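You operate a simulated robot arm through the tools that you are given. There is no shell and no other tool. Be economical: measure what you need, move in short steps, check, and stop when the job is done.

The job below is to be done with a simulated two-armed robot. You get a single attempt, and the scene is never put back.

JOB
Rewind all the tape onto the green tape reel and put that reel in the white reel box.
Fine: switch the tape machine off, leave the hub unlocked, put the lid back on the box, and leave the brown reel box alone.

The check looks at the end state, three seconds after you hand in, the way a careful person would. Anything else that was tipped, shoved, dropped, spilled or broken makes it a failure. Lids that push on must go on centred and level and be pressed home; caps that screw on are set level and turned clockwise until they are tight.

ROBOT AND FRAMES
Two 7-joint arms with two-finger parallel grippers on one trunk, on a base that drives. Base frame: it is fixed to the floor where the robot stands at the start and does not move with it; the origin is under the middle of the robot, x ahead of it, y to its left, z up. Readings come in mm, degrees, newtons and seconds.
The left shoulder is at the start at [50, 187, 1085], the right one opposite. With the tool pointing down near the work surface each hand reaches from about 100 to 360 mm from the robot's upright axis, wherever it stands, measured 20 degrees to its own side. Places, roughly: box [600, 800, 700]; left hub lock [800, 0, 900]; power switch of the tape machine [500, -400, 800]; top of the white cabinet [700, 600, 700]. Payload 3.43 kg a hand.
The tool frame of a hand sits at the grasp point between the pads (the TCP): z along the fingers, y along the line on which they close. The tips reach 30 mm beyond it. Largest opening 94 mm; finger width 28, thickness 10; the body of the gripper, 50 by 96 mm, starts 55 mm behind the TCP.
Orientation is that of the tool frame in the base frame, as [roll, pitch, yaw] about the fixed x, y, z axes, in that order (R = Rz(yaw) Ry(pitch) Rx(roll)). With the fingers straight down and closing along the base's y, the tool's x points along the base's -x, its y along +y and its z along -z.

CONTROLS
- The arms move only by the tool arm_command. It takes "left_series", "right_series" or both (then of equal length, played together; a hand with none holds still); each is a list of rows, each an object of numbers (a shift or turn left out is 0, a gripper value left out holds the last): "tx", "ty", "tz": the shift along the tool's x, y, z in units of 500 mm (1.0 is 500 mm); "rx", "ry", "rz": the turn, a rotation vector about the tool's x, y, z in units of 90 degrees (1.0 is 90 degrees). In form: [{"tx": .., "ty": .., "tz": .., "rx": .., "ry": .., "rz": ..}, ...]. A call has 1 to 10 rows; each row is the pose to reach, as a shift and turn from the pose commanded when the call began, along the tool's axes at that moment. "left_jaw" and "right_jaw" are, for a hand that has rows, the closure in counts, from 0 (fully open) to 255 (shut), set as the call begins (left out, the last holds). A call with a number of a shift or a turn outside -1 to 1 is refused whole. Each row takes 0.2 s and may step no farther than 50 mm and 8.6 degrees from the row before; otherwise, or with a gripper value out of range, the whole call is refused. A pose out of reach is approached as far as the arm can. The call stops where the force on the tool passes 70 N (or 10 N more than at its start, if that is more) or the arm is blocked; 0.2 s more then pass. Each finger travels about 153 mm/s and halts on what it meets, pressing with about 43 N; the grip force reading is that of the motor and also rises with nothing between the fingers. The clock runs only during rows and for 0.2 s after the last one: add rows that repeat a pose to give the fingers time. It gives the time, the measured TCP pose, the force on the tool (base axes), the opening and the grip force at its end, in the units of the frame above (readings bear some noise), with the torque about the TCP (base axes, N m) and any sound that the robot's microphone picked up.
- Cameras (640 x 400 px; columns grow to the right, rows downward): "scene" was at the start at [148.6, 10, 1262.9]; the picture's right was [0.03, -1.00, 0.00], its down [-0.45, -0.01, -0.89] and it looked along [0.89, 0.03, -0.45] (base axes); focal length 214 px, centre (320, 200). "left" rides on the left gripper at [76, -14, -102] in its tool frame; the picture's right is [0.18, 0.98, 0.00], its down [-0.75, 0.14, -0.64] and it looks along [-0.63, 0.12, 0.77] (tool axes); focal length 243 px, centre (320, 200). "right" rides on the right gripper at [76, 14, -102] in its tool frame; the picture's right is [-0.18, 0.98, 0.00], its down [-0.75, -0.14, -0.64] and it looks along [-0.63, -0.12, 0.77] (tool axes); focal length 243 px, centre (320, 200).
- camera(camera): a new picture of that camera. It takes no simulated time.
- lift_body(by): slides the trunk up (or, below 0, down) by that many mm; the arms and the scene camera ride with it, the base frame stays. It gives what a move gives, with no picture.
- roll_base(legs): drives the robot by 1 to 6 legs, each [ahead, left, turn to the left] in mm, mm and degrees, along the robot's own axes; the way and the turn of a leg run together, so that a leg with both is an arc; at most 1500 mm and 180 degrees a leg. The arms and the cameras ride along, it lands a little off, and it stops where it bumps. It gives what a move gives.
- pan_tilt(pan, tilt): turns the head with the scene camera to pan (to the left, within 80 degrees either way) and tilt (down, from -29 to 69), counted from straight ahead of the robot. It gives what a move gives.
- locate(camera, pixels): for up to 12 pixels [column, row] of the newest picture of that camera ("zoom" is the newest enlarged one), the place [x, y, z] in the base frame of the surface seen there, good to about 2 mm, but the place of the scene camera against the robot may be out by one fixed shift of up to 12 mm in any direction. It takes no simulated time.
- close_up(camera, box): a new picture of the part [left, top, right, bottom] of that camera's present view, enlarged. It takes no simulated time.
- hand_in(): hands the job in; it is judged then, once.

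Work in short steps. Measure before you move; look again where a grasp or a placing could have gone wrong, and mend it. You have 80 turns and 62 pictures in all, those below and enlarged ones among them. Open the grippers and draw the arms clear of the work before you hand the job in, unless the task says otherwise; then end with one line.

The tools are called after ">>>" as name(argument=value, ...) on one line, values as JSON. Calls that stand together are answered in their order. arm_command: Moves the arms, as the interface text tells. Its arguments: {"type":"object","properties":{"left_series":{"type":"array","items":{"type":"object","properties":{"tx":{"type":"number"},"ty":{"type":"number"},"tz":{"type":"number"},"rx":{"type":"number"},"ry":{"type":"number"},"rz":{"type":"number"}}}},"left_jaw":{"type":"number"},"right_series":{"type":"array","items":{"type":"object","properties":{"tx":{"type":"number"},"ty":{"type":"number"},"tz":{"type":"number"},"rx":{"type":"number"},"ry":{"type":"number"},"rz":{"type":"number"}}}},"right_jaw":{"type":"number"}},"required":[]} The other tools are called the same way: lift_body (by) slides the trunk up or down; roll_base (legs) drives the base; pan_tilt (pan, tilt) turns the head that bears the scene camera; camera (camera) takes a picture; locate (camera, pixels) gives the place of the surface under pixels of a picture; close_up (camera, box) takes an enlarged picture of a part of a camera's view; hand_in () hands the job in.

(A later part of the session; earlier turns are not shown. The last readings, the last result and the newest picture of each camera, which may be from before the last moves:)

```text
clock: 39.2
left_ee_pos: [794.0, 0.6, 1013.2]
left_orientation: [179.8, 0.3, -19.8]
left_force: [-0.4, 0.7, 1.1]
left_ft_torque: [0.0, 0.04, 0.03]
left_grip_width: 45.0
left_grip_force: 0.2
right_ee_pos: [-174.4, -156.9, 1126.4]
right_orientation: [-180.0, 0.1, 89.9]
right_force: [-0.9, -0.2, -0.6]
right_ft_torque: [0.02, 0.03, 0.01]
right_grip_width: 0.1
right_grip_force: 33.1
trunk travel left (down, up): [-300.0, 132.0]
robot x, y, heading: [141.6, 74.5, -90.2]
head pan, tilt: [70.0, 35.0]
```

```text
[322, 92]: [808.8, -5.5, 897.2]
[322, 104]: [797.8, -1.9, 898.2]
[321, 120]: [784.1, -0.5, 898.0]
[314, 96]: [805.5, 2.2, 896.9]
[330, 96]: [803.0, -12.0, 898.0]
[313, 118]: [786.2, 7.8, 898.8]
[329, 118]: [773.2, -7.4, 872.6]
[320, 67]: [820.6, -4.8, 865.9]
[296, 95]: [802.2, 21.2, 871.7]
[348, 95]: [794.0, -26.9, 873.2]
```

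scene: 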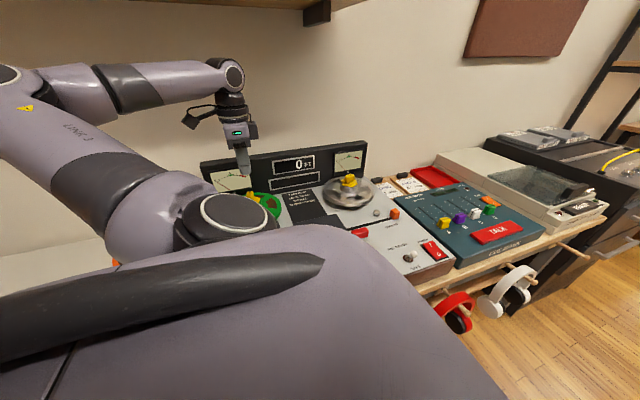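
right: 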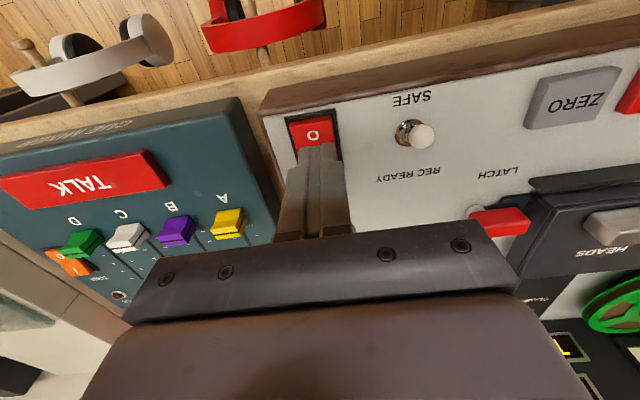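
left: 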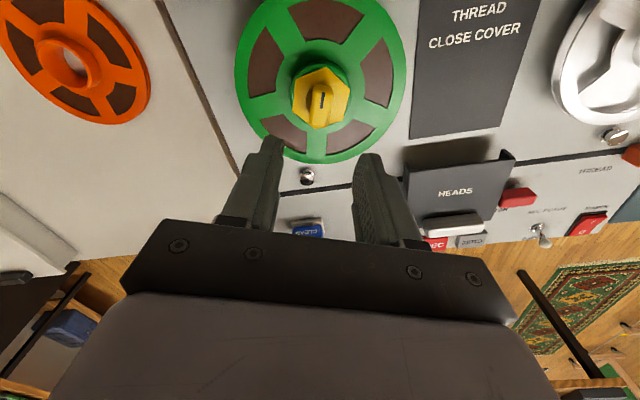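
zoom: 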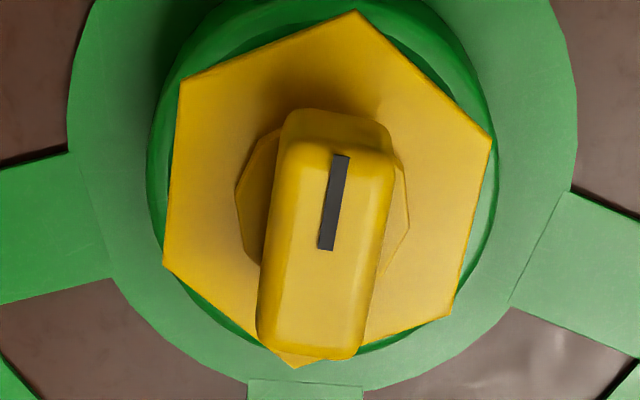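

The handle is aligned with the fingers (mark slope ≈10° as expected for tool x). I lower to TCP z≈909 and close on the handle.

>>> arm_command(left_series=[{"tx": 0.003, "ty": 0.003, "tz": 0.08}, {"tx": 0.003, "ty": 0.003, "tz": 0.15}, {"tx": 0.003, "ty": 0.003, "tz": 0.19}, {"tx": 0.003, "ty": 0.003, "tz": 0.206}, {"tx": 0.003, "ty": 0.003, "tz": 0.206}])

>>> arm_command(left_series=[{"tz": 0}, {"tz": 0}, {"tz": 0}], left_jaw=255)

```text
clock: 40.4
left_ee_pos: [794.4, -1.1, 910.1]
left_orientation: [179.9, 0.2, -19.7]
left_force: [-0.7, 0.6, -0.1]
left_ft_torque: [0.01, -0.01, -0.01]
left_grip_width: 44.8
left_grip_force: 0.0
right_ee_pos: [-175.8, -157.1, 1126.3]
right_orientation: [-180.0, 0.1, 89.9]
right_force: [0.0, 0.3, 0.6]
right_ft_torque: [-0.01, -0.01, -0.01]
right_grip_width: 0.0
right_grip_force: 32.9
trunk travel left (down, up): [-300.0, 132.0]
robot x, y, heading: [143.5, 74.0, -90.0]
head pan, tilt: [70.0, 35.0]
```

```text
clock: 41.2
left_ee_pos: [794.9, -0.5, 909.7]
left_orientation: [-179.9, 0.3, -19.6]
left_force: [1.6, 4.3, -0.9]
left_ft_torque: [0.21, -0.26, 0.0]
left_grip_width: 17.8
left_grip_force: 45.1
right_ee_pos: [-175.4, -157.0, 1125.1]
right_orientation: [-179.9, 0.2, 89.9]
right_force: [0.2, 0.2, -0.1]
right_ft_torque: [-0.01, 0.03, 0.04]
right_grip_width: 0.0
right_grip_force: 32.8
trunk travel left (down, up): [-300.0, 132.0]
robot x, y, heading: [141.9, 74.4, -90.1]
head pan, tilt: [70.0, 35.0]
```

Gripped (17.8 mm). I turn counterclockwise by 45° and read torque and sound.

>>> arm_command(left_series=[{"rz": -0.09}, {"rz": -0.18}, {"rz": -0.27}, {"rz": -0.36}, {"rz": -0.45}, {"rz": -0.5}])

```text
clock: 42.6
left_ee_pos: [794.5, 0.8, 909.6]
left_orientation: [-179.8, 0.4, 25.5]
left_force: [2.4, 11.9, -1.4]
left_ft_torque: [-0.06, -0.02, 0.01]
left_grip_width: 17.7
left_grip_force: 45.1
right_ee_pos: [-174.5, -156.1, 1126.4]
right_orientation: [180.0, 0.2, 89.9]
right_force: [0.0, 0.0, 0.1]
right_ft_torque: [-0.05, 0.01, 0.01]
right_grip_width: 0.0
right_grip_force: 33.1
trunk travel left (down, up): [-300.0, 132.0]
robot x, y, heading: [140.6, 76.5, -89.9]
head pan, tilt: [70.0, 35.0]
```

No resisting torque at all; I look whether the reel turned along with the knob.

>>> camera(camera="left")

>>> close_up(camera="left", box=[220, 0, 420, 160])

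```text
32 pictures are left
```

left: 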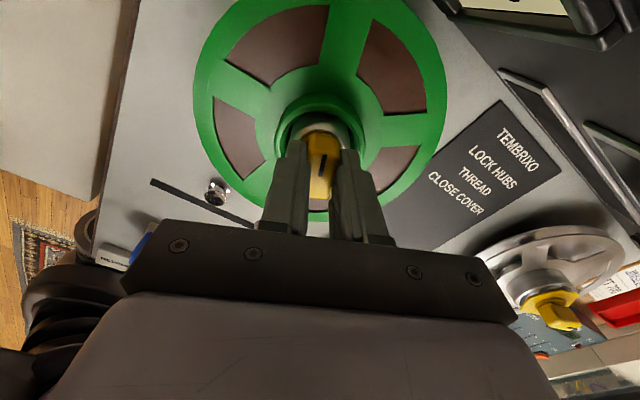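

```text
2.50 times, centred on (320, 80) of left
```

zoom: 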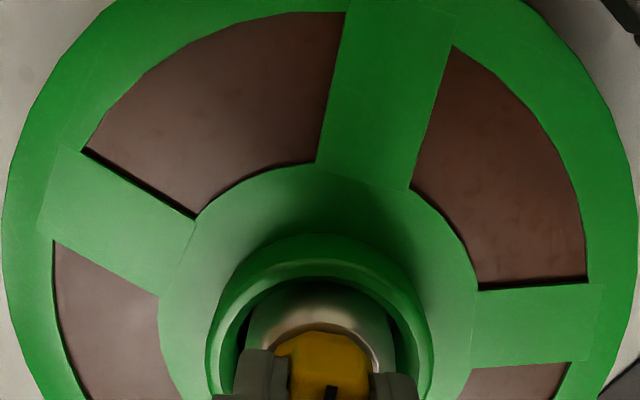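

The reel stayed put while the knob turned, and the yellow hex flange has retracted (silver hub now visible) — so it is unlocking. I turn further to the stop.

>>> arm_command(left_series=[{"rz": -0.08}, {"rz": -0.16}, {"rz": -0.24}, {"rz": -0.32}, {"rz": -0.4}, {"rz": -0.48}, {"rz": -0.5}])

```text
clock: 44.2
left_ee_pos: [793.6, 1.8, 909.5]
left_orientation: [-179.5, 0.0, 70.5]
left_force: [-4.6, 24.1, -3.3]
left_ft_torque: [-0.59, -0.33, -0.01]
left_grip_width: 17.7
left_grip_force: 45.6
right_ee_pos: [-175.9, -155.1, 1126.3]
right_orientation: [-180.0, 0.2, 89.9]
right_force: [1.1, -0.4, 0.0]
right_ft_torque: [0.0, 0.0, 0.01]
right_grip_width: 0.0
right_grip_force: 32.6
trunk travel left (down, up): [-300.0, 132.0]
robot x, y, heading: [141.5, 74.1, -90.1]
head pan, tilt: [70.0, 35.0]
```

90° turned with no hard stop; side force is 24 N from slight off-centre. I release, raise, and look.

>>> arm_command(left_series=[{"tz": 0}, {"tz": 0}, {"tz": -0.1}, {"tz": -0.18}, {"tz": -0.18}], left_jaw=120)

>>> camera(camera="left")

>>> close_up(camera="left", box=[264, 30, 392, 130])

```text
clock: 45.4
left_ee_pos: [795.0, -1.2, 1001.0]
left_orientation: [-179.8, 0.2, 70.2]
left_force: [0.1, -0.2, -0.2]
left_ft_torque: [0.0, 0.02, 0.0]
left_grip_width: 49.7
left_grip_force: 0.1
right_ee_pos: [-174.9, -156.1, 1125.2]
right_orientation: [180.0, 0.1, 89.8]
right_force: [0.8, 0.0, 0.0]
right_ft_torque: [-0.02, 0.0, 0.03]
right_grip_width: 0.2
right_grip_force: 32.9
trunk travel left (down, up): [-300.0, 132.0]
robot x, y, heading: [143.9, 76.0, -90.2]
head pan, tilt: [70.0, 35.0]
```

```text
30 pictures are left
```

left: 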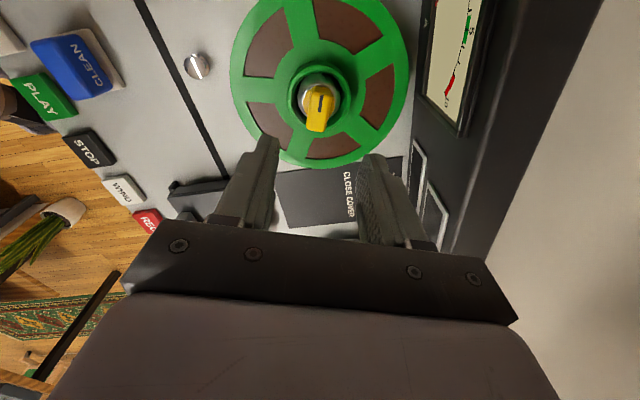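

```text
4.00 times, centred on (328, 80) of left
```

zoom: 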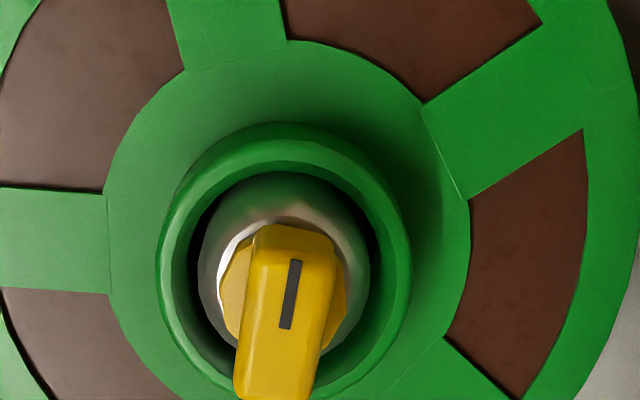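

Unlocked: the hex is gone and the knob fits inside the green collar bore. I measure the collar for a grip on its outside.

>>> locate(camera="zoom", pixels=[[165, 240], [175, 270], [405, 250], [395, 220], [285, 135], [310, 150], [180, 300], [200, 340], [150, 200], [430, 250], [290, 290], [340, 390]])

```text
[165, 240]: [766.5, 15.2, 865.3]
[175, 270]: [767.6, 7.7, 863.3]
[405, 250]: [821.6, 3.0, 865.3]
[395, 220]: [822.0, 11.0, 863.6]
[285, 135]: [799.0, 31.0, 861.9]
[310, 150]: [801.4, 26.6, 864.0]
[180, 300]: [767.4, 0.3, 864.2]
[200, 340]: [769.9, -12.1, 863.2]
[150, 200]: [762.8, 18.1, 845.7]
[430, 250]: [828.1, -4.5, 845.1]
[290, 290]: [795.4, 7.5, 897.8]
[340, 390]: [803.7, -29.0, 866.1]
```

Collar: centre ≈[795,1], top z 865, outside Ø≈60, flange at 845. Before taking the reel I'll open the box: retract the left hand, straighten the tool, back off, face ahead, and drive in front of the cabinet.

>>> arm_command(left_series=[{"tz": -0.08}, {"tx": -0.082, "ty": -0.063, "tz": -0.1}, {"tx": -0.165, "ty": -0.127, "tz": -0.1, "rz": -0.05}, {"tx": -0.247, "ty": -0.19, "tz": -0.1, "rz": -0.1}, {"tx": -0.33, "ty": -0.254, "tz": -0.1, "rz": -0.15}, {"tx": -0.412, "ty": -0.317, "tz": -0.1, "rz": -0.2}, {"tx": -0.495, "ty": -0.381, "tz": -0.1, "rz": -0.222}, {"tx": -0.577, "ty": -0.445, "tz": -0.1, "rz": -0.222}, {"tx": -0.66, "ty": -0.508, "tz": -0.1, "rz": -0.222}])

>>> roll_base(legs=[[0, -120, 0], [0, 0, 90], [0, 500, 0], [80, 0, 0]])

>>> pan_tilt(pan=25, tilt=40)

>>> camera(camera="scene")

```text
refused: row 2 steps farther than a row can; nothing moved
```

```text
clock: 56.1
left_ee_pos: [177.3, 1224.0, 1000.1]
left_orientation: [-179.8, 0.1, 160.3]
left_force: [0.0, 0.7, 1.1]
left_ft_torque: [0.01, 0.02, 0.01]
left_grip_width: 49.4
left_grip_force: 0.1
right_ee_pos: [335.0, 256.5, 1125.4]
right_orientation: [-180.0, 0.1, 179.9]
right_force: [-0.2, 0.1, 0.1]
right_ft_torque: [0.02, 0.01, -0.02]
right_grip_width: 0.0
right_grip_force: 33.1
trunk travel left (down, up): [-300.0, 132.0]
robot x, y, heading: [104.0, 573.0, -0.0]
head pan, tilt: [70.0, 35.0]
```

```text
clock: 57.2
left_ee_pos: [177.1, 1225.4, 1001.2]
left_orientation: [-179.9, 0.0, 160.2]
left_force: [-0.4, -0.3, 0.5]
left_ft_torque: [0.01, -0.02, 0.01]
left_grip_width: 49.7
left_grip_force: 0.0
right_ee_pos: [333.9, 254.7, 1126.6]
right_orientation: [-180.0, 0.0, 179.9]
right_force: [0.2, 0.5, -0.3]
right_ft_torque: [0.02, 0.0, -0.02]
right_grip_width: 0.0
right_grip_force: 33.2
trunk travel left (down, up): [-300.0, 132.0]
robot x, y, heading: [105.3, 575.6, -0.1]
head pan, tilt: [25.0, 40.0]
```

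```text
28 pictures are left
```

scene: 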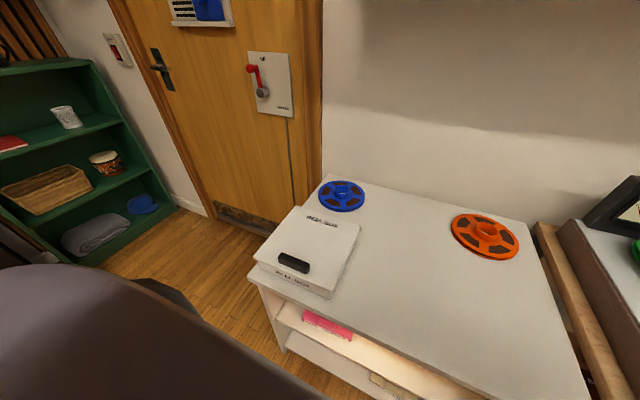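

The arm move was refused (step too long) but the drive went freely without contact. Now I have a good view of the box; I zoom and locate its corners and handle.

>>> close_up(camera="scene", box=[240, 170, 380, 305])

>>> locate(camera="scene", pixels=[[255, 256], [329, 290], [358, 225], [300, 208], [280, 259], [308, 268], [294, 258], [295, 264], [340, 188], [484, 236], [440, 330], [300, 285]])

```text
2.96 times, centred on (310, 238) of scene
```

zoom: 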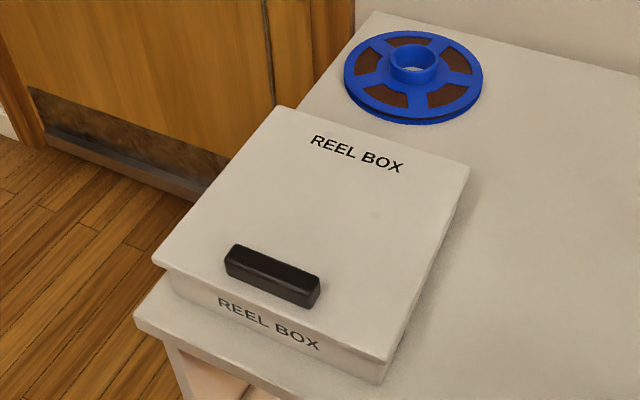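

```text
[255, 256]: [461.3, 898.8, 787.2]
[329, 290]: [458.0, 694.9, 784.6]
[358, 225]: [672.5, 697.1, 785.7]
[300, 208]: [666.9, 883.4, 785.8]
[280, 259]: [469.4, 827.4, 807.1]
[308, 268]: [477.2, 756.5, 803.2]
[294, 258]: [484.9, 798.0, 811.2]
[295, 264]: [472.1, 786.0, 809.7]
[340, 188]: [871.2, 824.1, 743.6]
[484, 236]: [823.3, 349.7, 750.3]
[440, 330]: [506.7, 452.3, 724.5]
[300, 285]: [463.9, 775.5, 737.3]
```

Lid: x≈463–675, y≈690–893, top z 782; handle bar centre ≈[480,788], along y, top 806. I bring the left hand back round toward it, turning the tool to close along x.

>>> arm_command(left_series=[{"tx": -0.0725, "ty": -0.051, "rz": 0.065}, {"tx": -0.145, "ty": -0.102, "rz": 0.13}, {"tx": -0.217, "ty": -0.153, "rz": 0.195}, {"tx": -0.29, "ty": -0.205, "rz": 0.26}, {"tx": -0.362, "ty": -0.256, "rz": 0.325}, {"tx": -0.4345, "ty": -0.307, "rz": 0.39}, {"tx": -0.507, "ty": -0.358, "rz": 0.455}, {"tx": -0.579, "ty": -0.409, "rz": 0.52}, {"tx": -0.652, "ty": -0.46, "rz": 0.585}])

```text
clock: 59.2
left_ee_pos: [408.2, 896.4, 1002.6]
left_orientation: [-179.9, 0.3, 107.6]
left_force: [0.3, -0.8, -1.5]
left_ft_torque: [0.01, 0.07, 0.01]
left_grip_width: 49.8
left_grip_force: 0.0
left hand out of reach, approached as far as the arm can: row 8
right_ee_pos: [336.6, 254.4, 1125.0]
right_orientation: [179.9, -0.1, 179.8]
right_force: [0.9, 0.7, -0.9]
right_ft_torque: [-0.02, 0.05, 0.0]
right_grip_width: 0.0
right_grip_force: 33.2
trunk travel left (down, up): [-300.0, 132.0]
robot x, y, heading: [102.6, 570.4, -0.5]
head pan, tilt: [25.0, 40.0]
```

Now over to just above the handle at z≈930, finishing the turn to yaw 90.

>>> arm_command(left_series=[{"tx": -0.08, "ty": 0.024, "rz": 0.07}, {"tx": -0.166, "ty": 0.048, "rz": 0.14}, {"tx": -0.249, "ty": 0.072, "rz": 0.196}, {"tx": -0.249, "ty": 0.072, "rz": 0.196, "tz": 0.08}, {"tx": -0.249, "ty": 0.072, "rz": 0.196, "tz": 0.14}, {"tx": -0.249, "ty": 0.072, "rz": 0.196, "tz": 0.14}])

>>> camera(camera="left")

```text
clock: 60.6
left_ee_pos: [479.0, 789.7, 931.5]
left_orientation: [-180.0, 0.3, 90.0]
left_force: [0.2, -0.5, -0.9]
left_ft_torque: [-0.02, 0.0, 0.03]
left_grip_width: 49.4
left_grip_force: 0.1
right_ee_pos: [334.0, 255.1, 1125.5]
right_orientation: [-180.0, 0.2, -179.9]
right_force: [-0.1, 0.0, 0.6]
right_ft_torque: [0.04, 0.03, 0.03]
right_grip_width: 0.1
right_grip_force: 33.3
trunk travel left (down, up): [-300.0, 132.0]
robot x, y, heading: [103.7, 574.1, 0.1]
head pan, tilt: [25.0, 40.0]
```

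```text
26 pictures are left
```

left: 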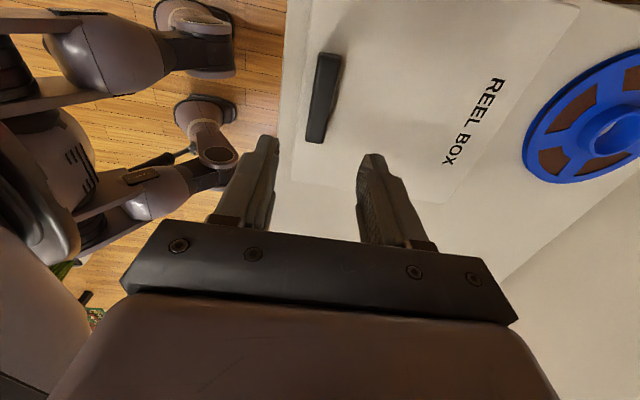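

I locate the handle and lid edges in this accurate camera.

>>> locate(camera="left", pixels=[[317, 137], [331, 58], [324, 98], [340, 62], [311, 120], [300, 60], [294, 150], [300, 178], [452, 203], [575, 6], [400, 185], [375, 80]])

```text
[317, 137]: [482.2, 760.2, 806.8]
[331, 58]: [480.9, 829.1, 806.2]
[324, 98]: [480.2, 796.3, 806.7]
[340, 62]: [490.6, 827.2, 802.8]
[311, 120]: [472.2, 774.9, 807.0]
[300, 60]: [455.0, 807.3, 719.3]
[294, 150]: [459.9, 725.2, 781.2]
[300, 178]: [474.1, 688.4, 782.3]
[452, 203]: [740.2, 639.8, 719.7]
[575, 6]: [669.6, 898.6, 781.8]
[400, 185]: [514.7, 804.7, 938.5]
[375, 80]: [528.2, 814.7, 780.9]
```

Handle centre ≈[481,794], top 807, lid top 782. I lower to TCP z≈818 and close.

>>> arm_command(left_series=[{"tx": 0.008, "ty": 0.004, "tz": 0.08}, {"tx": 0.008, "ty": 0.004, "tz": 0.16}, {"tx": 0.008, "ty": 0.004, "tz": 0.21}, {"tx": 0.008, "ty": 0.004, "tz": 0.227}, {"tx": 0.008, "ty": 0.004, "tz": 0.227}])

>>> arm_command(left_series=[{"tz": 0}, {"tz": 0}, {"tz": 0}], left_jaw=255)

```text
clock: 61.8
left_ee_pos: [482.2, 793.8, 818.5]
left_orientation: [-179.9, 0.3, 90.0]
left_force: [-1.1, -0.5, 0.8]
left_ft_torque: [-0.02, 0.01, 0.01]
left_grip_width: 49.4
left_grip_force: 0.0
right_ee_pos: [333.4, 254.8, 1124.8]
right_orientation: [180.0, 0.1, -179.9]
right_force: [-0.3, 0.3, 0.2]
right_ft_torque: [0.0, 0.01, -0.01]
right_grip_width: 0.0
right_grip_force: 32.8
trunk travel left (down, up): [-300.0, 132.0]
robot x, y, heading: [101.8, 573.8, 0.1]
head pan, tilt: [25.0, 40.0]
```

```text
clock: 62.6
left_ee_pos: [481.8, 791.6, 819.1]
left_orientation: [180.0, 0.3, 90.0]
left_force: [0.6, 0.5, 0.0]
left_ft_torque: [0.06, 0.12, 0.0]
left_grip_width: 19.4
left_grip_force: 43.3
right_ee_pos: [333.9, 255.7, 1125.2]
right_orientation: [-180.0, 0.2, -180.0]
right_force: [-0.6, 0.1, 0.0]
right_ft_torque: [0.01, 0.01, 0.03]
right_grip_width: 0.0
right_grip_force: 33.1
trunk travel left (down, up): [-300.0, 132.0]
robot x, y, heading: [106.5, 573.9, -0.1]
head pan, tilt: [25.0, 40.0]
```

Gripped (19.4 mm). I lift 40 mm gently and look.

>>> arm_command(left_series=[{"tz": -0.01}, {"tz": -0.02}, {"tz": -0.04}, {"tz": -0.06}, {"tz": -0.08}])

>>> close_up(camera="scene", box=[200, 130, 440, 310])

```text
clock: 63.8
left_ee_pos: [480.2, 793.9, 859.8]
left_orientation: [-179.9, 0.4, 89.9]
left_force: [0.1, 0.3, -0.4]
left_ft_torque: [0.01, 0.15, 0.02]
left_grip_width: 19.3
left_grip_force: 42.8
right_ee_pos: [334.7, 254.9, 1126.2]
right_orientation: [-180.0, 0.0, 180.0]
right_force: [-0.5, 0.4, 0.1]
right_ft_torque: [0.0, -0.02, 0.01]
right_grip_width: 0.2
right_grip_force: 32.8
trunk travel left (down, up): [-300.0, 132.0]
robot x, y, heading: [101.2, 574.1, -0.0]
head pan, tilt: [25.0, 40.0]
```

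```text
2.22 times, centred on (320, 220) of scene
```

zoom: 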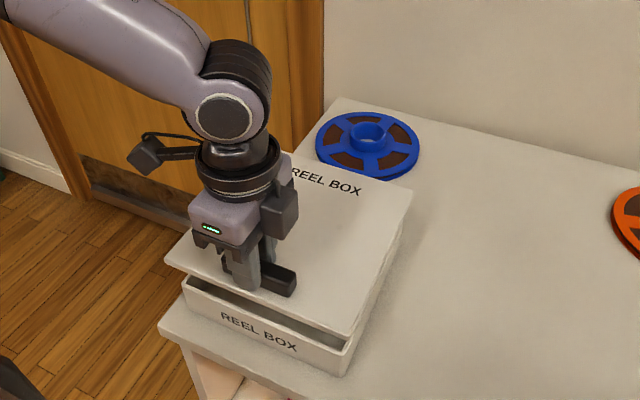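

The lid came free. I lift another 100 mm and check it's wholly off and level.

>>> arm_command(left_series=[{"tz": -0.06}, {"tz": -0.12}, {"tz": -0.18}, {"tz": -0.2}])

>>> close_up(camera="scene", box=[200, 130, 440, 310])

>>> locate(camera="zoom", pixels=[[185, 290], [345, 360], [330, 340], [400, 230], [250, 260], [300, 320], [345, 170], [420, 160], [290, 340], [200, 300], [270, 300], [370, 270]])

```text
clock: 64.8
left_ee_pos: [481.7, 795.1, 960.3]
left_orientation: [-179.9, 0.3, 90.0]
left_force: [0.2, -0.4, -1.6]
left_ft_torque: [0.03, 0.16, -0.01]
left_grip_width: 19.3
left_grip_force: 43.0
right_ee_pos: [333.7, 254.2, 1125.2]
right_orientation: [180.0, 0.1, -180.0]
right_force: [0.4, -0.4, 0.2]
right_ft_torque: [-0.01, 0.01, -0.01]
right_grip_width: 0.0
right_grip_force: 33.2
trunk travel left (down, up): [-300.0, 132.0]
robot x, y, heading: [103.3, 573.1, 0.2]
head pan, tilt: [25.0, 40.0]
```

```text
2.22 times, centred on (320, 220) of scene
```

zoom: 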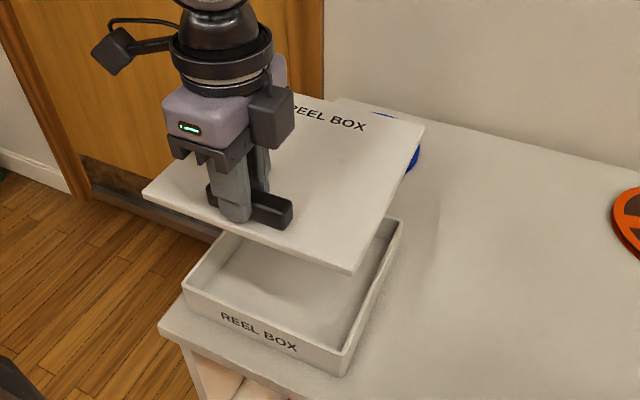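

```text
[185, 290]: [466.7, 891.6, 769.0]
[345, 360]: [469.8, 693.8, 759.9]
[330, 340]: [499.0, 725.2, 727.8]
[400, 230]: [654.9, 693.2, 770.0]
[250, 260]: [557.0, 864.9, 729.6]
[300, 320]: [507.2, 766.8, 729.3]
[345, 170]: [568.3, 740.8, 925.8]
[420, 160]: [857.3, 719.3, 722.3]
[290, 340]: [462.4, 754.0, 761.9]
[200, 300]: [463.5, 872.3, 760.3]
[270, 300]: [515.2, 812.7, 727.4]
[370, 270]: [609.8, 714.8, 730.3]
```

The lid is off, and the tray (rim z≈767, floor≈726) is empty. I drive right 310 mm with it to the free cabinet area.

>>> roll_base(legs=[[0, -310, 0]])

>>> arm_command(left_series=[{"tz": 0.09}, {"tz": 0.18}, {"tz": 0.27}, {"tz": 0.33}, {"tz": 0.33}])

>>> camera(camera="scene")

```text
clock: 68.1
left_ee_pos: [480.9, 489.6, 959.3]
left_orientation: [180.0, 0.3, 90.3]
left_force: [0.5, -0.1, -1.8]
left_ft_torque: [-0.01, 0.15, -0.01]
left_grip_width: 19.4
left_grip_force: 42.8
right_ee_pos: [336.0, -50.2, 1125.8]
right_orientation: [179.9, 0.0, -179.8]
right_force: [0.8, -0.5, 0.3]
right_ft_torque: [-0.03, -0.01, -0.02]
right_grip_width: 0.0
right_grip_force: 32.6
trunk travel left (down, up): [-300.0, 132.0]
robot x, y, heading: [103.0, 269.9, 0.2]
head pan, tilt: [25.0, 40.0]
```

```text
clock: 69.3
left_ee_pos: [482.0, 488.2, 795.1]
left_orientation: [180.0, 0.3, 90.3]
left_force: [0.2, 0.0, -2.2]
left_ft_torque: [0.0, 0.16, 0.0]
left_grip_width: 19.4
left_grip_force: 43.3
right_ee_pos: [336.4, -49.5, 1125.2]
right_orientation: [179.9, 0.0, -179.9]
right_force: [-0.6, -0.2, -0.4]
right_ft_torque: [0.03, -0.01, 0.01]
right_grip_width: 0.1
right_grip_force: 33.2
trunk travel left (down, up): [-300.0, 132.0]
robot x, y, heading: [107.1, 266.8, 0.1]
head pan, tilt: [25.0, 40.0]
```

```text
23 pictures are left
```

scene: 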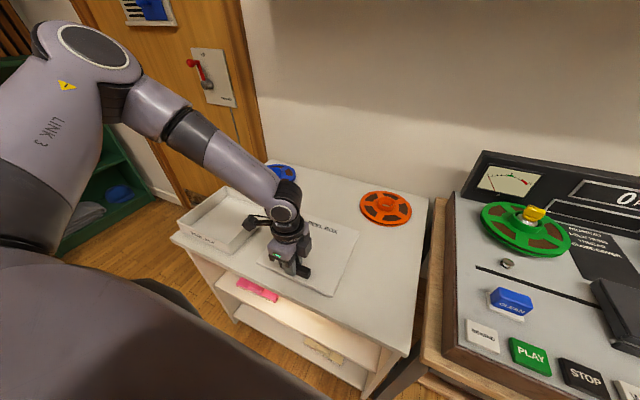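

The lid hovers over free space. I lower in small steps until it sits, watching force.

>>> arm_command(left_series=[{"tz": 0.01}, {"tz": 0.02}, {"tz": 0.025}, {"tz": 0.025}])

```text
clock: 70.3
left_ee_pos: [480.9, 489.2, 781.6]
left_orientation: [-180.0, 0.3, 90.3]
left_force: [-0.3, -0.3, -1.9]
left_ft_torque: [0.02, 0.15, -0.04]
left_grip_width: 19.4
left_grip_force: 42.8
right_ee_pos: [336.4, -50.7, 1125.3]
right_orientation: [-179.9, 0.0, -179.7]
right_force: [-0.7, 0.3, 0.1]
right_ft_torque: [-0.01, 0.03, -0.01]
right_grip_width: 0.0
right_grip_force: 33.0
trunk travel left (down, up): [-300.0, 132.0]
robot x, y, heading: [102.1, 270.0, 0.4]
head pan, tilt: [25.0, 40.0]
```

>>> arm_command(left_series=[{"tz": 0.006}, {"tz": 0.012}, {"tz": 0.016}, {"tz": 0.016}])

```text
clock: 71.3
left_ee_pos: [480.4, 491.2, 774.6]
left_orientation: [180.0, 0.3, 90.3]
left_force: [0.4, -0.9, -0.8]
left_ft_torque: [0.11, -0.13, -0.11]
left_grip_width: 19.3
left_grip_force: 43.0
right_ee_pos: [335.2, -50.8, 1125.7]
right_orientation: [179.8, 0.1, -179.8]
right_force: [0.9, -0.2, 1.2]
right_ft_torque: [-0.03, -0.01, 0.02]
right_grip_width: 0.4
right_grip_force: 33.1
trunk travel left (down, up): [-300.0, 132.0]
robot x, y, heading: [102.5, 266.5, 0.2]
head pan, tilt: [25.0, 40.0]
```

Contact has started at z≈775 (torque flipped). I go 3 mm further, then open wide and rise.

>>> arm_command(left_series=[{"tz": 0.006}, {"tz": 0.006}])

>>> arm_command(left_series=[{"tz": 0}, {"tz": 0}, {"tz": -0.06}, {"tz": -0.15}, {"tz": -0.24}, {"tz": -0.33}, {"tz": -0.42}], left_jaw=120)

>>> camera(camera="left")

```text
clock: 71.9
left_ee_pos: [479.2, 491.0, 774.5]
left_orientation: [179.8, 0.3, 90.3]
left_force: [1.8, -3.8, 11.9]
left_ft_torque: [0.41, 0.18, -0.08]
left_grip_width: 19.6
left_grip_force: 43.3
left hand out of reach, approached as far as the arm can: row 1, 2
right_ee_pos: [335.1, -51.2, 1125.1]
right_orientation: [180.0, 0.0, -179.9]
right_force: [-0.6, -0.6, -0.6]
right_ft_torque: [0.0, 0.0, 0.01]
right_grip_width: 0.0
right_grip_force: 32.8
trunk travel left (down, up): [-300.0, 132.0]
robot x, y, heading: [106.5, 265.9, 0.3]
head pan, tilt: [25.0, 40.0]
```

```text
clock: 73.5
left_ee_pos: [477.7, 492.3, 984.9]
left_orientation: [-179.8, 0.3, 90.2]
left_force: [-0.1, 0.2, 0.2]
left_ft_torque: [-0.05, 0.02, -0.01]
left_grip_width: 49.6
left_grip_force: 0.1
right_ee_pos: [334.6, -51.1, 1125.1]
right_orientation: [-180.0, 0.1, -179.7]
right_force: [-0.2, -0.1, 0.6]
right_ft_torque: [-0.03, -0.02, 0.0]
right_grip_width: 0.0
right_grip_force: 32.9
trunk travel left (down, up): [-300.0, 132.0]
robot x, y, heading: [103.1, 266.2, 0.1]
head pan, tilt: [25.0, 40.0]
```

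```text
22 pictures are left
```

left: 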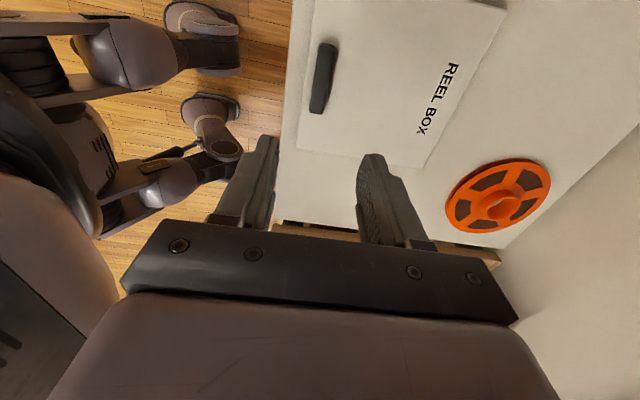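

The lid lies flat at about y 490, clear of all. Now back to the hub: back off, turn right 90°, and sidle in, as before.

>>> roll_base(legs=[[-80, 0, 0], [0, 0, -90], [190, 0, 0], [0, 112, 0]])

```text
clock: 80.8
left_ee_pos: [364.2, -298.1, 984.6]
left_orientation: [180.0, 0.3, 0.5]
left_force: [-0.6, 0.4, 0.0]
left_ft_torque: [-0.01, 0.05, -0.05]
left_grip_width: 49.6
left_grip_force: 0.1
right_ee_pos: [-177.7, -157.8, 1125.7]
right_orientation: [-180.0, 0.1, 90.5]
right_force: [-1.0, -0.4, 0.4]
right_ft_torque: [0.0, -0.01, -0.01]
right_grip_width: 0.0
right_grip_force: 32.0
trunk travel left (down, up): [-300.0, 132.0]
robot x, y, heading: [137.0, 75.9, -89.6]
head pan, tilt: [25.0, 40.0]
```

Same stance as before. I move the left hand toward the hub with the jaw fully open.

>>> arm_command(left_series=[{"tx": 0.08, "ty": -0.055}, {"tx": 0.16, "ty": -0.11}, {"tx": 0.24, "ty": -0.166}, {"tx": 0.32, "ty": -0.222}, {"tx": 0.4, "ty": -0.277}, {"tx": 0.48, "ty": -0.333}, {"tx": 0.56, "ty": -0.388}, {"tx": 0.64, "ty": -0.444}, {"tx": 0.72, "ty": -0.5}, {"tx": 0.8, "ty": -0.555}], left_jaw=0)

>>> camera(camera="left")

```text
clock: 83.0
left_ee_pos: [768.8, -27.4, 943.7]
left_orientation: [179.9, 0.2, 0.6]
left_force: [-1.0, 0.4, -0.8]
left_ft_torque: [-0.01, -0.01, 0.02]
left_grip_width: 94.0
left_grip_force: 0.0
left hand out of reach, approached as far as the arm can: row 7, 8, 9, 10
right_ee_pos: [-178.4, -156.4, 1126.0]
right_orientation: [180.0, 0.1, 90.3]
right_force: [0.2, 0.4, 0.1]
right_ft_torque: [0.02, -0.01, 0.02]
right_grip_width: 0.1
right_grip_force: 33.1
trunk travel left (down, up): [-300.0, 132.0]
robot x, y, heading: [138.6, 77.3, -89.2]
head pan, tilt: [25.0, 40.0]
```

```text
21 pictures are left
```

left: 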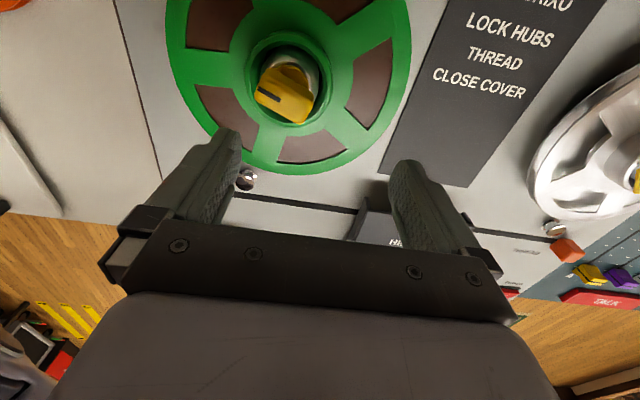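

The hand is near; I shift to the hub centre [795,1] at z≈940.

>>> arm_command(left_series=[{"tx": 0.026, "ty": -0.028}, {"tx": 0.053, "ty": -0.056}, {"tx": 0.053, "ty": -0.056}])

```text
clock: 83.8
left_ee_pos: [794.3, 0.6, 940.2]
left_orientation: [179.9, 0.2, 0.5]
left_force: [0.2, -0.6, 0.0]
left_ft_torque: [0.01, 0.0, 0.02]
left_grip_width: 94.0
left_grip_force: 0.0
right_ee_pos: [-178.5, -157.4, 1125.4]
right_orientation: [180.0, 0.0, 90.4]
right_force: [-0.2, -0.1, 0.7]
right_ft_torque: [0.0, 0.01, 0.01]
right_grip_width: 0.0
right_grip_force: 33.2
trunk travel left (down, up): [-300.0, 132.0]
robot x, y, heading: [136.5, 74.5, -89.7]
head pan, tilt: [25.0, 40.0]
```

On centre. I lower to TCP z≈880 (tips 5 mm above the flange) around the collar and close.

>>> arm_command(left_series=[{"tx": 0.001, "tz": 0.06}, {"tx": 0.001, "tz": 0.1}, {"tx": 0.001, "tz": 0.12}, {"tx": 0.001, "tz": 0.12}])

>>> arm_command(left_series=[{"tz": 0}, {"tz": 0}, {"tz": 0}], left_jaw=255)

```text
clock: 84.8
left_ee_pos: [795.2, 1.0, 882.7]
left_orientation: [-180.0, 0.3, 0.5]
left_force: [-0.5, -0.5, -0.6]
left_ft_torque: [0.0, 0.01, -0.02]
left_grip_width: 93.9
left_grip_force: 0.0
right_ee_pos: [-178.8, -158.0, 1125.6]
right_orientation: [180.0, 0.1, 90.4]
right_force: [0.3, 0.3, -0.5]
right_ft_torque: [0.0, 0.01, 0.03]
right_grip_width: 0.4
right_grip_force: 33.5
trunk travel left (down, up): [-300.0, 132.0]
robot x, y, heading: [136.3, 76.9, -89.7]
head pan, tilt: [25.0, 40.0]
```

```text
clock: 85.5
left_ee_pos: [794.2, -0.3, 882.7]
left_orientation: [180.0, 0.3, 0.5]
left_force: [-0.3, -0.7, 0.7]
left_ft_torque: [-0.1, -0.02, 0.01]
left_grip_width: 60.9
left_grip_force: 42.9
right_ee_pos: [-177.8, -156.7, 1125.0]
right_orientation: [-180.0, 0.1, 90.3]
right_force: [-0.5, -0.4, 0.6]
right_ft_torque: [-0.02, 0.05, 0.01]
right_grip_width: 0.0
right_grip_force: 33.3
trunk travel left (down, up): [-300.0, 132.0]
robot x, y, heading: [134.1, 77.3, -89.6]
head pan, tilt: [25.0, 40.0]
```

Gripped the collar (60.9 mm). I lift straight up with the trunk so the arm geometry doesn't change.

>>> lift_body(by=30)

>>> lift_body(by=95)

>>> pan_tilt(pan=75, tilt=40)

>>> camera(camera="scene")

```text
clock: 86.3
left_ee_pos: [793.3, -0.3, 913.9]
left_orientation: [180.0, 0.3, 0.5]
left_force: [0.8, 0.2, -2.8]
left_ft_torque: [-0.01, 0.0, 0.0]
left_grip_width: 60.9
left_grip_force: 42.7
right_ee_pos: [-177.8, -157.7, 1154.8]
right_orientation: [180.0, 0.1, 90.3]
right_force: [0.0, 0.9, 0.7]
right_ft_torque: [0.02, -0.03, -0.01]
right_grip_width: 0.0
right_grip_force: 33.5
trunk travel left (down, up): [-330.0, 102.0]
robot x, y, heading: [141.1, 76.3, -89.8]
head pan, tilt: [25.0, 40.0]
```

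```text
clock: 87.6
left_ee_pos: [792.9, 1.0, 1008.3]
left_orientation: [180.0, 0.4, 0.6]
left_force: [-0.4, 0.7, -3.3]
left_ft_torque: [0.0, 0.01, 0.01]
left_grip_width: 61.1
left_grip_force: 42.5
right_ee_pos: [-178.3, -156.7, 1251.2]
right_orientation: [179.9, 0.2, 90.3]
right_force: [0.2, -0.3, -0.1]
right_ft_torque: [0.0, 0.02, 0.0]
right_grip_width: 0.0
right_grip_force: 33.2
trunk travel left (down, up): [-425.0, 7.0]
robot x, y, heading: [137.2, 76.8, -89.8]
head pan, tilt: [25.0, 40.0]
```

```text
clock: 88.8
left_ee_pos: [794.5, 0.5, 1007.8]
left_orientation: [179.9, 0.3, 0.6]
left_force: [-0.1, 0.3, -4.3]
left_ft_torque: [-0.01, -0.05, -0.01]
left_grip_width: 61.2
left_grip_force: 43.2
right_ee_pos: [-178.7, -155.6, 1250.5]
right_orientation: [-179.9, 0.1, 90.4]
right_force: [0.9, 1.1, 1.1]
right_ft_torque: [-0.03, -0.01, 0.0]
right_grip_width: 0.1
right_grip_force: 32.6
trunk travel left (down, up): [-425.0, 7.0]
robot x, y, heading: [138.0, 79.3, -89.6]
head pan, tilt: [75.0, 40.0]
```

```text
20 pictures are left
```

scene: 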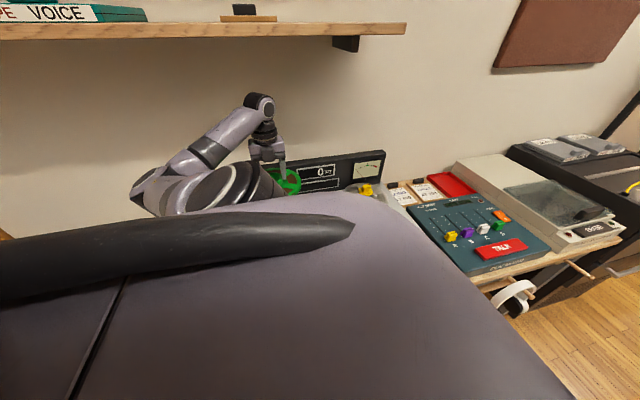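

The reel is free of the hub at z 1008 and nothing else moved. I repeat the same collision-free drive as earlier: sidestep away, turn to face ahead, and go over to the box.

>>> roll_base(legs=[[0, -120, 0], [0, 0, 90], [0, 500, 0], [95, 0, 0]])

```text
clock: 99.5
left_ee_pos: [180.0, 1235.2, 1007.5]
left_orientation: [-179.9, 0.3, 90.9]
left_force: [0.3, -1.1, -3.9]
left_ft_torque: [-0.01, 0.03, 0.03]
left_grip_width: 60.8
left_grip_force: 42.9
right_ee_pos: [341.6, 264.0, 1251.3]
right_orientation: [-180.0, 0.2, -179.2]
right_force: [0.5, -0.8, -0.7]
right_ft_torque: [-0.01, 0.03, 0.02]
right_grip_width: 0.0
right_grip_force: 33.4
trunk travel left (down, up): [-425.0, 7.0]
robot x, y, heading: [105.1, 580.3, 0.4]
head pan, tilt: [75.0, 40.0]
```

Still holding the reel. I swing the left hand around in front, toward [480,850].

>>> arm_command(left_series=[{"tx": -0.077, "ty": 0.06}, {"tx": -0.154, "ty": 0.12}, {"tx": -0.231, "ty": 0.18}, {"tx": -0.308, "ty": 0.24}, {"tx": -0.385, "ty": 0.3}, {"tx": -0.462, "ty": 0.36}, {"tx": -0.539, "ty": 0.42}, {"tx": -0.616, "ty": 0.48}, {"tx": -0.693, "ty": 0.54}, {"tx": -0.77, "ty": 0.6}])

>>> pan_tilt(pan=25, tilt=42)

>>> camera(camera="scene")

```text
clock: 101.7
left_ee_pos: [483.3, 853.1, 1009.0]
left_orientation: [-180.0, 0.4, 91.0]
left_force: [0.0, -0.7, -2.9]
left_ft_torque: [0.0, 0.02, 0.0]
left_grip_width: 61.1
left_grip_force: 43.0
right_ee_pos: [341.6, 262.8, 1249.7]
right_orientation: [180.0, 0.0, -179.2]
right_force: [0.8, 0.2, -0.5]
right_ft_torque: [-0.04, 0.02, 0.01]
right_grip_width: 0.1
right_grip_force: 33.5
trunk travel left (down, up): [-425.0, 7.0]
robot x, y, heading: [102.7, 578.1, 0.6]
head pan, tilt: [75.0, 40.0]
```

```text
clock: 102.9
left_ee_pos: [483.9, 854.5, 1010.3]
left_orientation: [180.0, 0.2, 90.9]
left_force: [0.8, -0.3, -2.8]
left_ft_torque: [-0.01, -0.02, -0.02]
left_grip_width: 61.2
left_grip_force: 43.3
right_ee_pos: [340.7, 262.8, 1249.9]
right_orientation: [180.0, 0.0, -179.2]
right_force: [-0.4, 1.0, 0.0]
right_ft_torque: [0.0, 0.01, -0.02]
right_grip_width: 0.1
right_grip_force: 32.6
trunk travel left (down, up): [-425.0, 7.0]
robot x, y, heading: [106.7, 578.1, 0.8]
head pan, tilt: [25.0, 42.0]
```

```text
19 pictures are left
```

scene: 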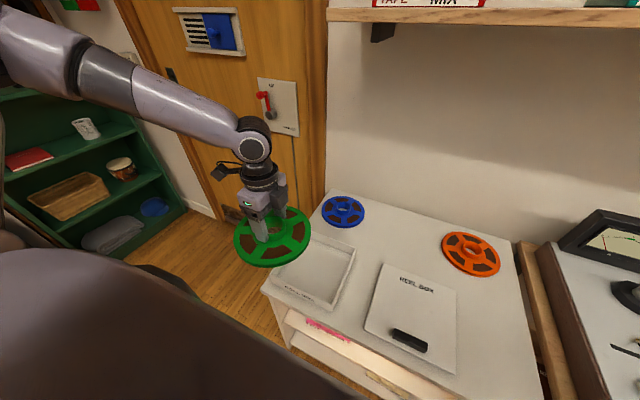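

Good view. I zoom on the tray to measure its inside, and the lid for later.

>>> close_up(camera="scene", box=[250, 220, 380, 320])

>>> locate(camera="scene", pixels=[[266, 286], [331, 308], [356, 249], [312, 236], [270, 283], [330, 300], [346, 270], [349, 251], [320, 270], [300, 295], [340, 285], [275, 262]])

```text
4.00 times, centred on (315, 270) of scene
```

zoom: 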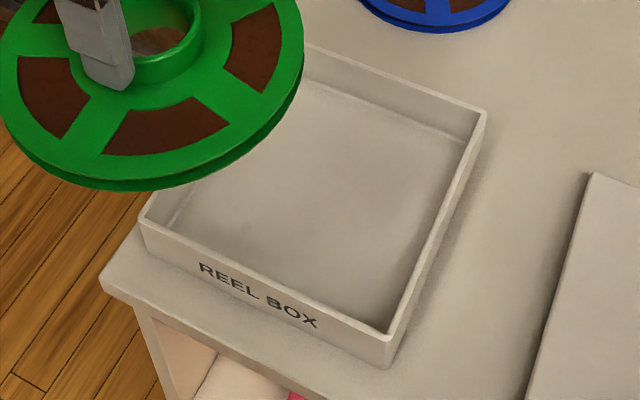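

```text
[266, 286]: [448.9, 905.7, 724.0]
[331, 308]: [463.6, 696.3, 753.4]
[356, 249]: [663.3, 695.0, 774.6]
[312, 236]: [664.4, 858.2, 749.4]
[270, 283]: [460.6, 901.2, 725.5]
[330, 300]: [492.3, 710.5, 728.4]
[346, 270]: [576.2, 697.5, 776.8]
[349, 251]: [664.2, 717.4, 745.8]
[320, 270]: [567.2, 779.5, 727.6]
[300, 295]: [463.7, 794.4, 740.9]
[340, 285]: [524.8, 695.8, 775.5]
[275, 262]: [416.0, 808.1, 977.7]
```

I locate rim corners in the zoomed picture.

>>> locate(camera="zoom", pixels=[[388, 338], [483, 118], [150, 215], [270, 283], [470, 185], [420, 270], [400, 75], [330, 54], [380, 325], [250, 264], [437, 215], [476, 120]])

```text
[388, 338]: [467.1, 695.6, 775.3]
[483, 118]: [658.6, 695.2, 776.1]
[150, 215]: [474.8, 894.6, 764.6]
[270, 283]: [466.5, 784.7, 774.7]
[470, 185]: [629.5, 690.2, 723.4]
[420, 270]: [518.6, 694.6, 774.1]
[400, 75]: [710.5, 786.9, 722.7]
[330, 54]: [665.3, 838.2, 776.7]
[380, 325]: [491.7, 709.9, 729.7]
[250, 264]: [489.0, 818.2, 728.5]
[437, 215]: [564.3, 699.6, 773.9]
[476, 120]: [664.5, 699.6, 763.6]
```

Tray centre ≈[567,792], inside ≈194 mm, so ±16 mm clearance for the reel. I move over it and lower with the trunk in stages.

>>> arm_command(left_series=[{"tx": -0.042, "ty": 0.055}, {"tx": -0.084, "ty": 0.11}, {"tx": -0.124, "ty": 0.165}, {"tx": -0.124, "ty": 0.165}])

>>> lift_body(by=-150)

>>> close_up(camera="scene", box=[220, 170, 420, 320])

```text
clock: 103.9
left_ee_pos: [568.0, 793.5, 1010.8]
left_orientation: [-179.9, 0.3, 91.0]
left_force: [0.2, -0.6, -3.5]
left_ft_torque: [0.02, 0.0, 0.03]
left_grip_width: 61.3
left_grip_force: 43.4
right_ee_pos: [341.6, 263.9, 1251.1]
right_orientation: [180.0, 0.1, -179.1]
right_force: [-0.2, -0.3, 0.4]
right_ft_torque: [0.01, 0.04, 0.0]
right_grip_width: 0.0
right_grip_force: 33.3
trunk travel left (down, up): [-425.0, 7.0]
robot x, y, heading: [104.3, 581.1, 0.7]
head pan, tilt: [25.0, 42.0]
```

```text
clock: 105.7
left_ee_pos: [567.8, 794.0, 859.1]
left_orientation: [-180.0, 0.3, 90.9]
left_force: [0.0, -0.1, -3.3]
left_ft_torque: [-0.01, -0.04, 0.0]
left_grip_width: 60.8
left_grip_force: 42.9
right_ee_pos: [341.8, 262.9, 1100.8]
right_orientation: [-180.0, 0.1, -179.2]
right_force: [0.4, -0.9, -0.5]
right_ft_torque: [0.0, 0.02, 0.01]
right_grip_width: 0.0
right_grip_force: 32.9
trunk travel left (down, up): [-275.0, 157.0]
robot x, y, heading: [107.3, 579.3, 0.9]
head pan, tilt: [25.0, 42.0]
```

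```text
2.67 times, centred on (320, 245) of scene
```

zoom: 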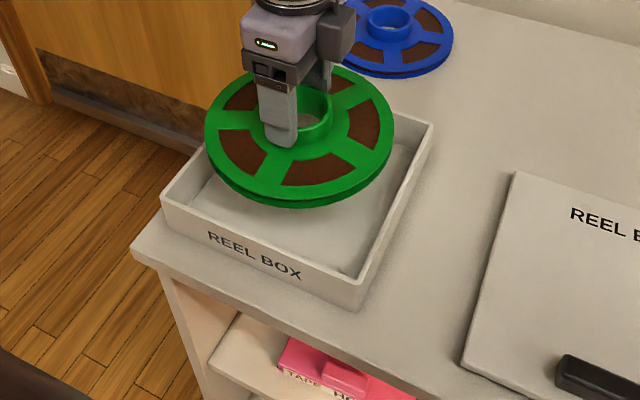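

Well aligned. I lower 50 mm more so the reel enters the tray, and check clearances.

>>> lift_body(by=-50)

>>> close_up(camera="scene", box=[220, 150, 420, 300])

```text
clock: 106.6
left_ee_pos: [567.1, 794.5, 810.2]
left_orientation: [180.0, 0.4, 91.0]
left_force: [-0.2, 0.0, -4.2]
left_ft_torque: [0.02, 0.04, 0.03]
left_grip_width: 61.1
left_grip_force: 43.2
right_ee_pos: [341.7, 263.7, 1051.4]
right_orientation: [-180.0, 0.2, -179.2]
right_force: [0.3, 0.1, 0.7]
right_ft_torque: [-0.01, 0.0, -0.01]
right_grip_width: 0.0
right_grip_force: 33.3
trunk travel left (down, up): [-225.0, 207.0]
robot x, y, heading: [112.0, 577.8, 0.7]
head pan, tilt: [25.0, 42.0]
```

```text
2.67 times, centred on (320, 225) of scene
```

zoom: 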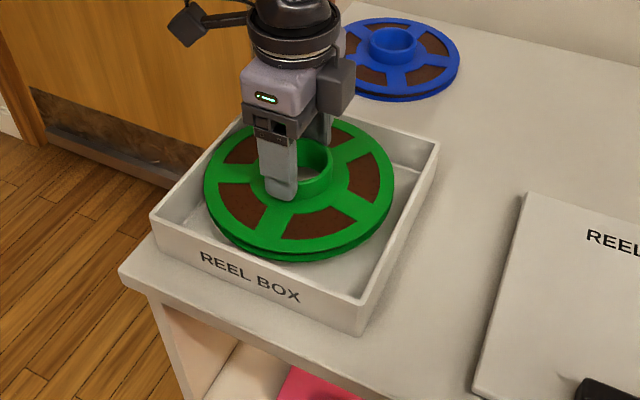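

Centred in the tray. I lower to the floor with small arm steps, watching force.

>>> arm_command(left_series=[{"tz": 0.02}, {"tz": 0.036}, {"tz": 0.044}, {"tz": 0.048}, {"tz": 0.048}])

```text
clock: 107.8
left_ee_pos: [568.2, 792.5, 784.5]
left_orientation: [-180.0, 0.3, 91.0]
left_force: [-0.4, 0.2, -2.9]
left_ft_torque: [0.01, 0.0, 0.01]
left_grip_width: 61.0
left_grip_force: 42.8
right_ee_pos: [342.0, 263.2, 1050.4]
right_orientation: [180.0, 0.2, -179.2]
right_force: [-0.1, 0.0, -0.4]
right_ft_torque: [-0.02, -0.01, -0.02]
right_grip_width: 0.2
right_grip_force: 32.7
trunk travel left (down, up): [-225.0, 207.0]
robot x, y, heading: [109.3, 578.6, 0.6]
head pan, tilt: [25.0, 42.0]
```

Not yet touching (still carrying 3 N). I go on in 3 mm steps.

>>> arm_command(left_series=[{"tz": 0.006}, {"tz": 0.012}, {"tz": 0.016}, {"tz": 0.016}])

```text
clock: 108.8
left_ee_pos: [566.6, 794.7, 779.3]
left_orientation: [179.8, 0.4, 90.9]
left_force: [-0.3, 0.0, -3.8]
left_ft_torque: [0.0, -0.05, -0.02]
left_grip_width: 61.0
left_grip_force: 43.1
right_ee_pos: [341.0, 263.5, 1050.6]
right_orientation: [180.0, 0.2, -179.2]
right_force: [0.6, 0.4, 0.6]
right_ft_torque: [-0.01, -0.01, 0.01]
right_grip_width: 0.0
right_grip_force: 32.8
trunk travel left (down, up): [-225.0, 207.0]
robot x, y, heading: [107.2, 576.8, 1.1]
head pan, tilt: [25.0, 42.0]
```

Still hanging at z 779; I continue another 10 mm in small steps.

>>> arm_command(left_series=[{"tz": 0.005}, {"tz": 0.01}, {"tz": 0.014}, {"tz": 0.018}, {"tz": 0.018}])

```text
clock: 110.0
left_ee_pos: [566.9, 795.1, 775.9]
left_orientation: [179.3, 0.5, 90.8]
left_force: [6.8, -1.9, 30.7]
left_ft_torque: [0.3, 0.31, -0.33]
left_grip_width: 61.2
left_grip_force: 42.8
left hand out of reach, approached as far as the arm can: row 2, 3, 4, 5
right_ee_pos: [338.8, 261.9, 1051.5]
right_orientation: [179.9, 0.3, -179.3]
right_force: [-0.1, 0.2, -0.6]
right_ft_torque: [0.0, 0.02, -0.01]
right_grip_width: 0.0
right_grip_force: 33.3
trunk travel left (down, up): [-225.0, 207.0]
robot x, y, heading: [108.8, 579.3, 0.9]
head pan, tilt: [25.0, 42.0]
```

It's seated (31 N up). I release by opening the jaw and raise the hand clear.

>>> arm_command(left_series=[{"tz": -0.004}, {"tz": -0.004}, {"tz": -0.08}, {"tz": -0.17}, {"tz": -0.26}, {"tz": -0.35}], left_jaw=20)

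>>> close_up(camera="scene", box=[220, 150, 460, 330])

```text
clock: 111.4
left_ee_pos: [563.5, 797.2, 947.8]
left_orientation: [-179.9, 0.4, 90.8]
left_force: [-0.6, 0.7, 0.0]
left_ft_torque: [0.02, -0.01, 0.02]
left_grip_width: 86.8
left_grip_force: 0.0
right_ee_pos: [341.9, 262.5, 1050.3]
right_orientation: [-180.0, 0.2, -179.1]
right_force: [0.7, 0.0, 0.5]
right_ft_torque: [0.01, 0.02, 0.0]
right_grip_width: 0.0
right_grip_force: 33.0
trunk travel left (down, up): [-225.0, 207.0]
robot x, y, heading: [106.7, 578.5, 0.7]
head pan, tilt: [25.0, 42.0]
```

```text
2.22 times, centred on (340, 240) of scene
```

zoom: 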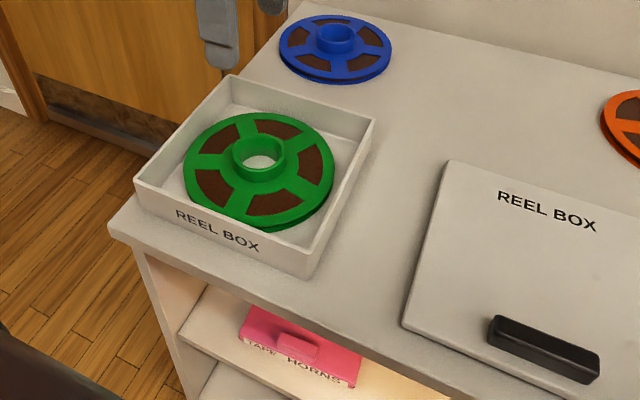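

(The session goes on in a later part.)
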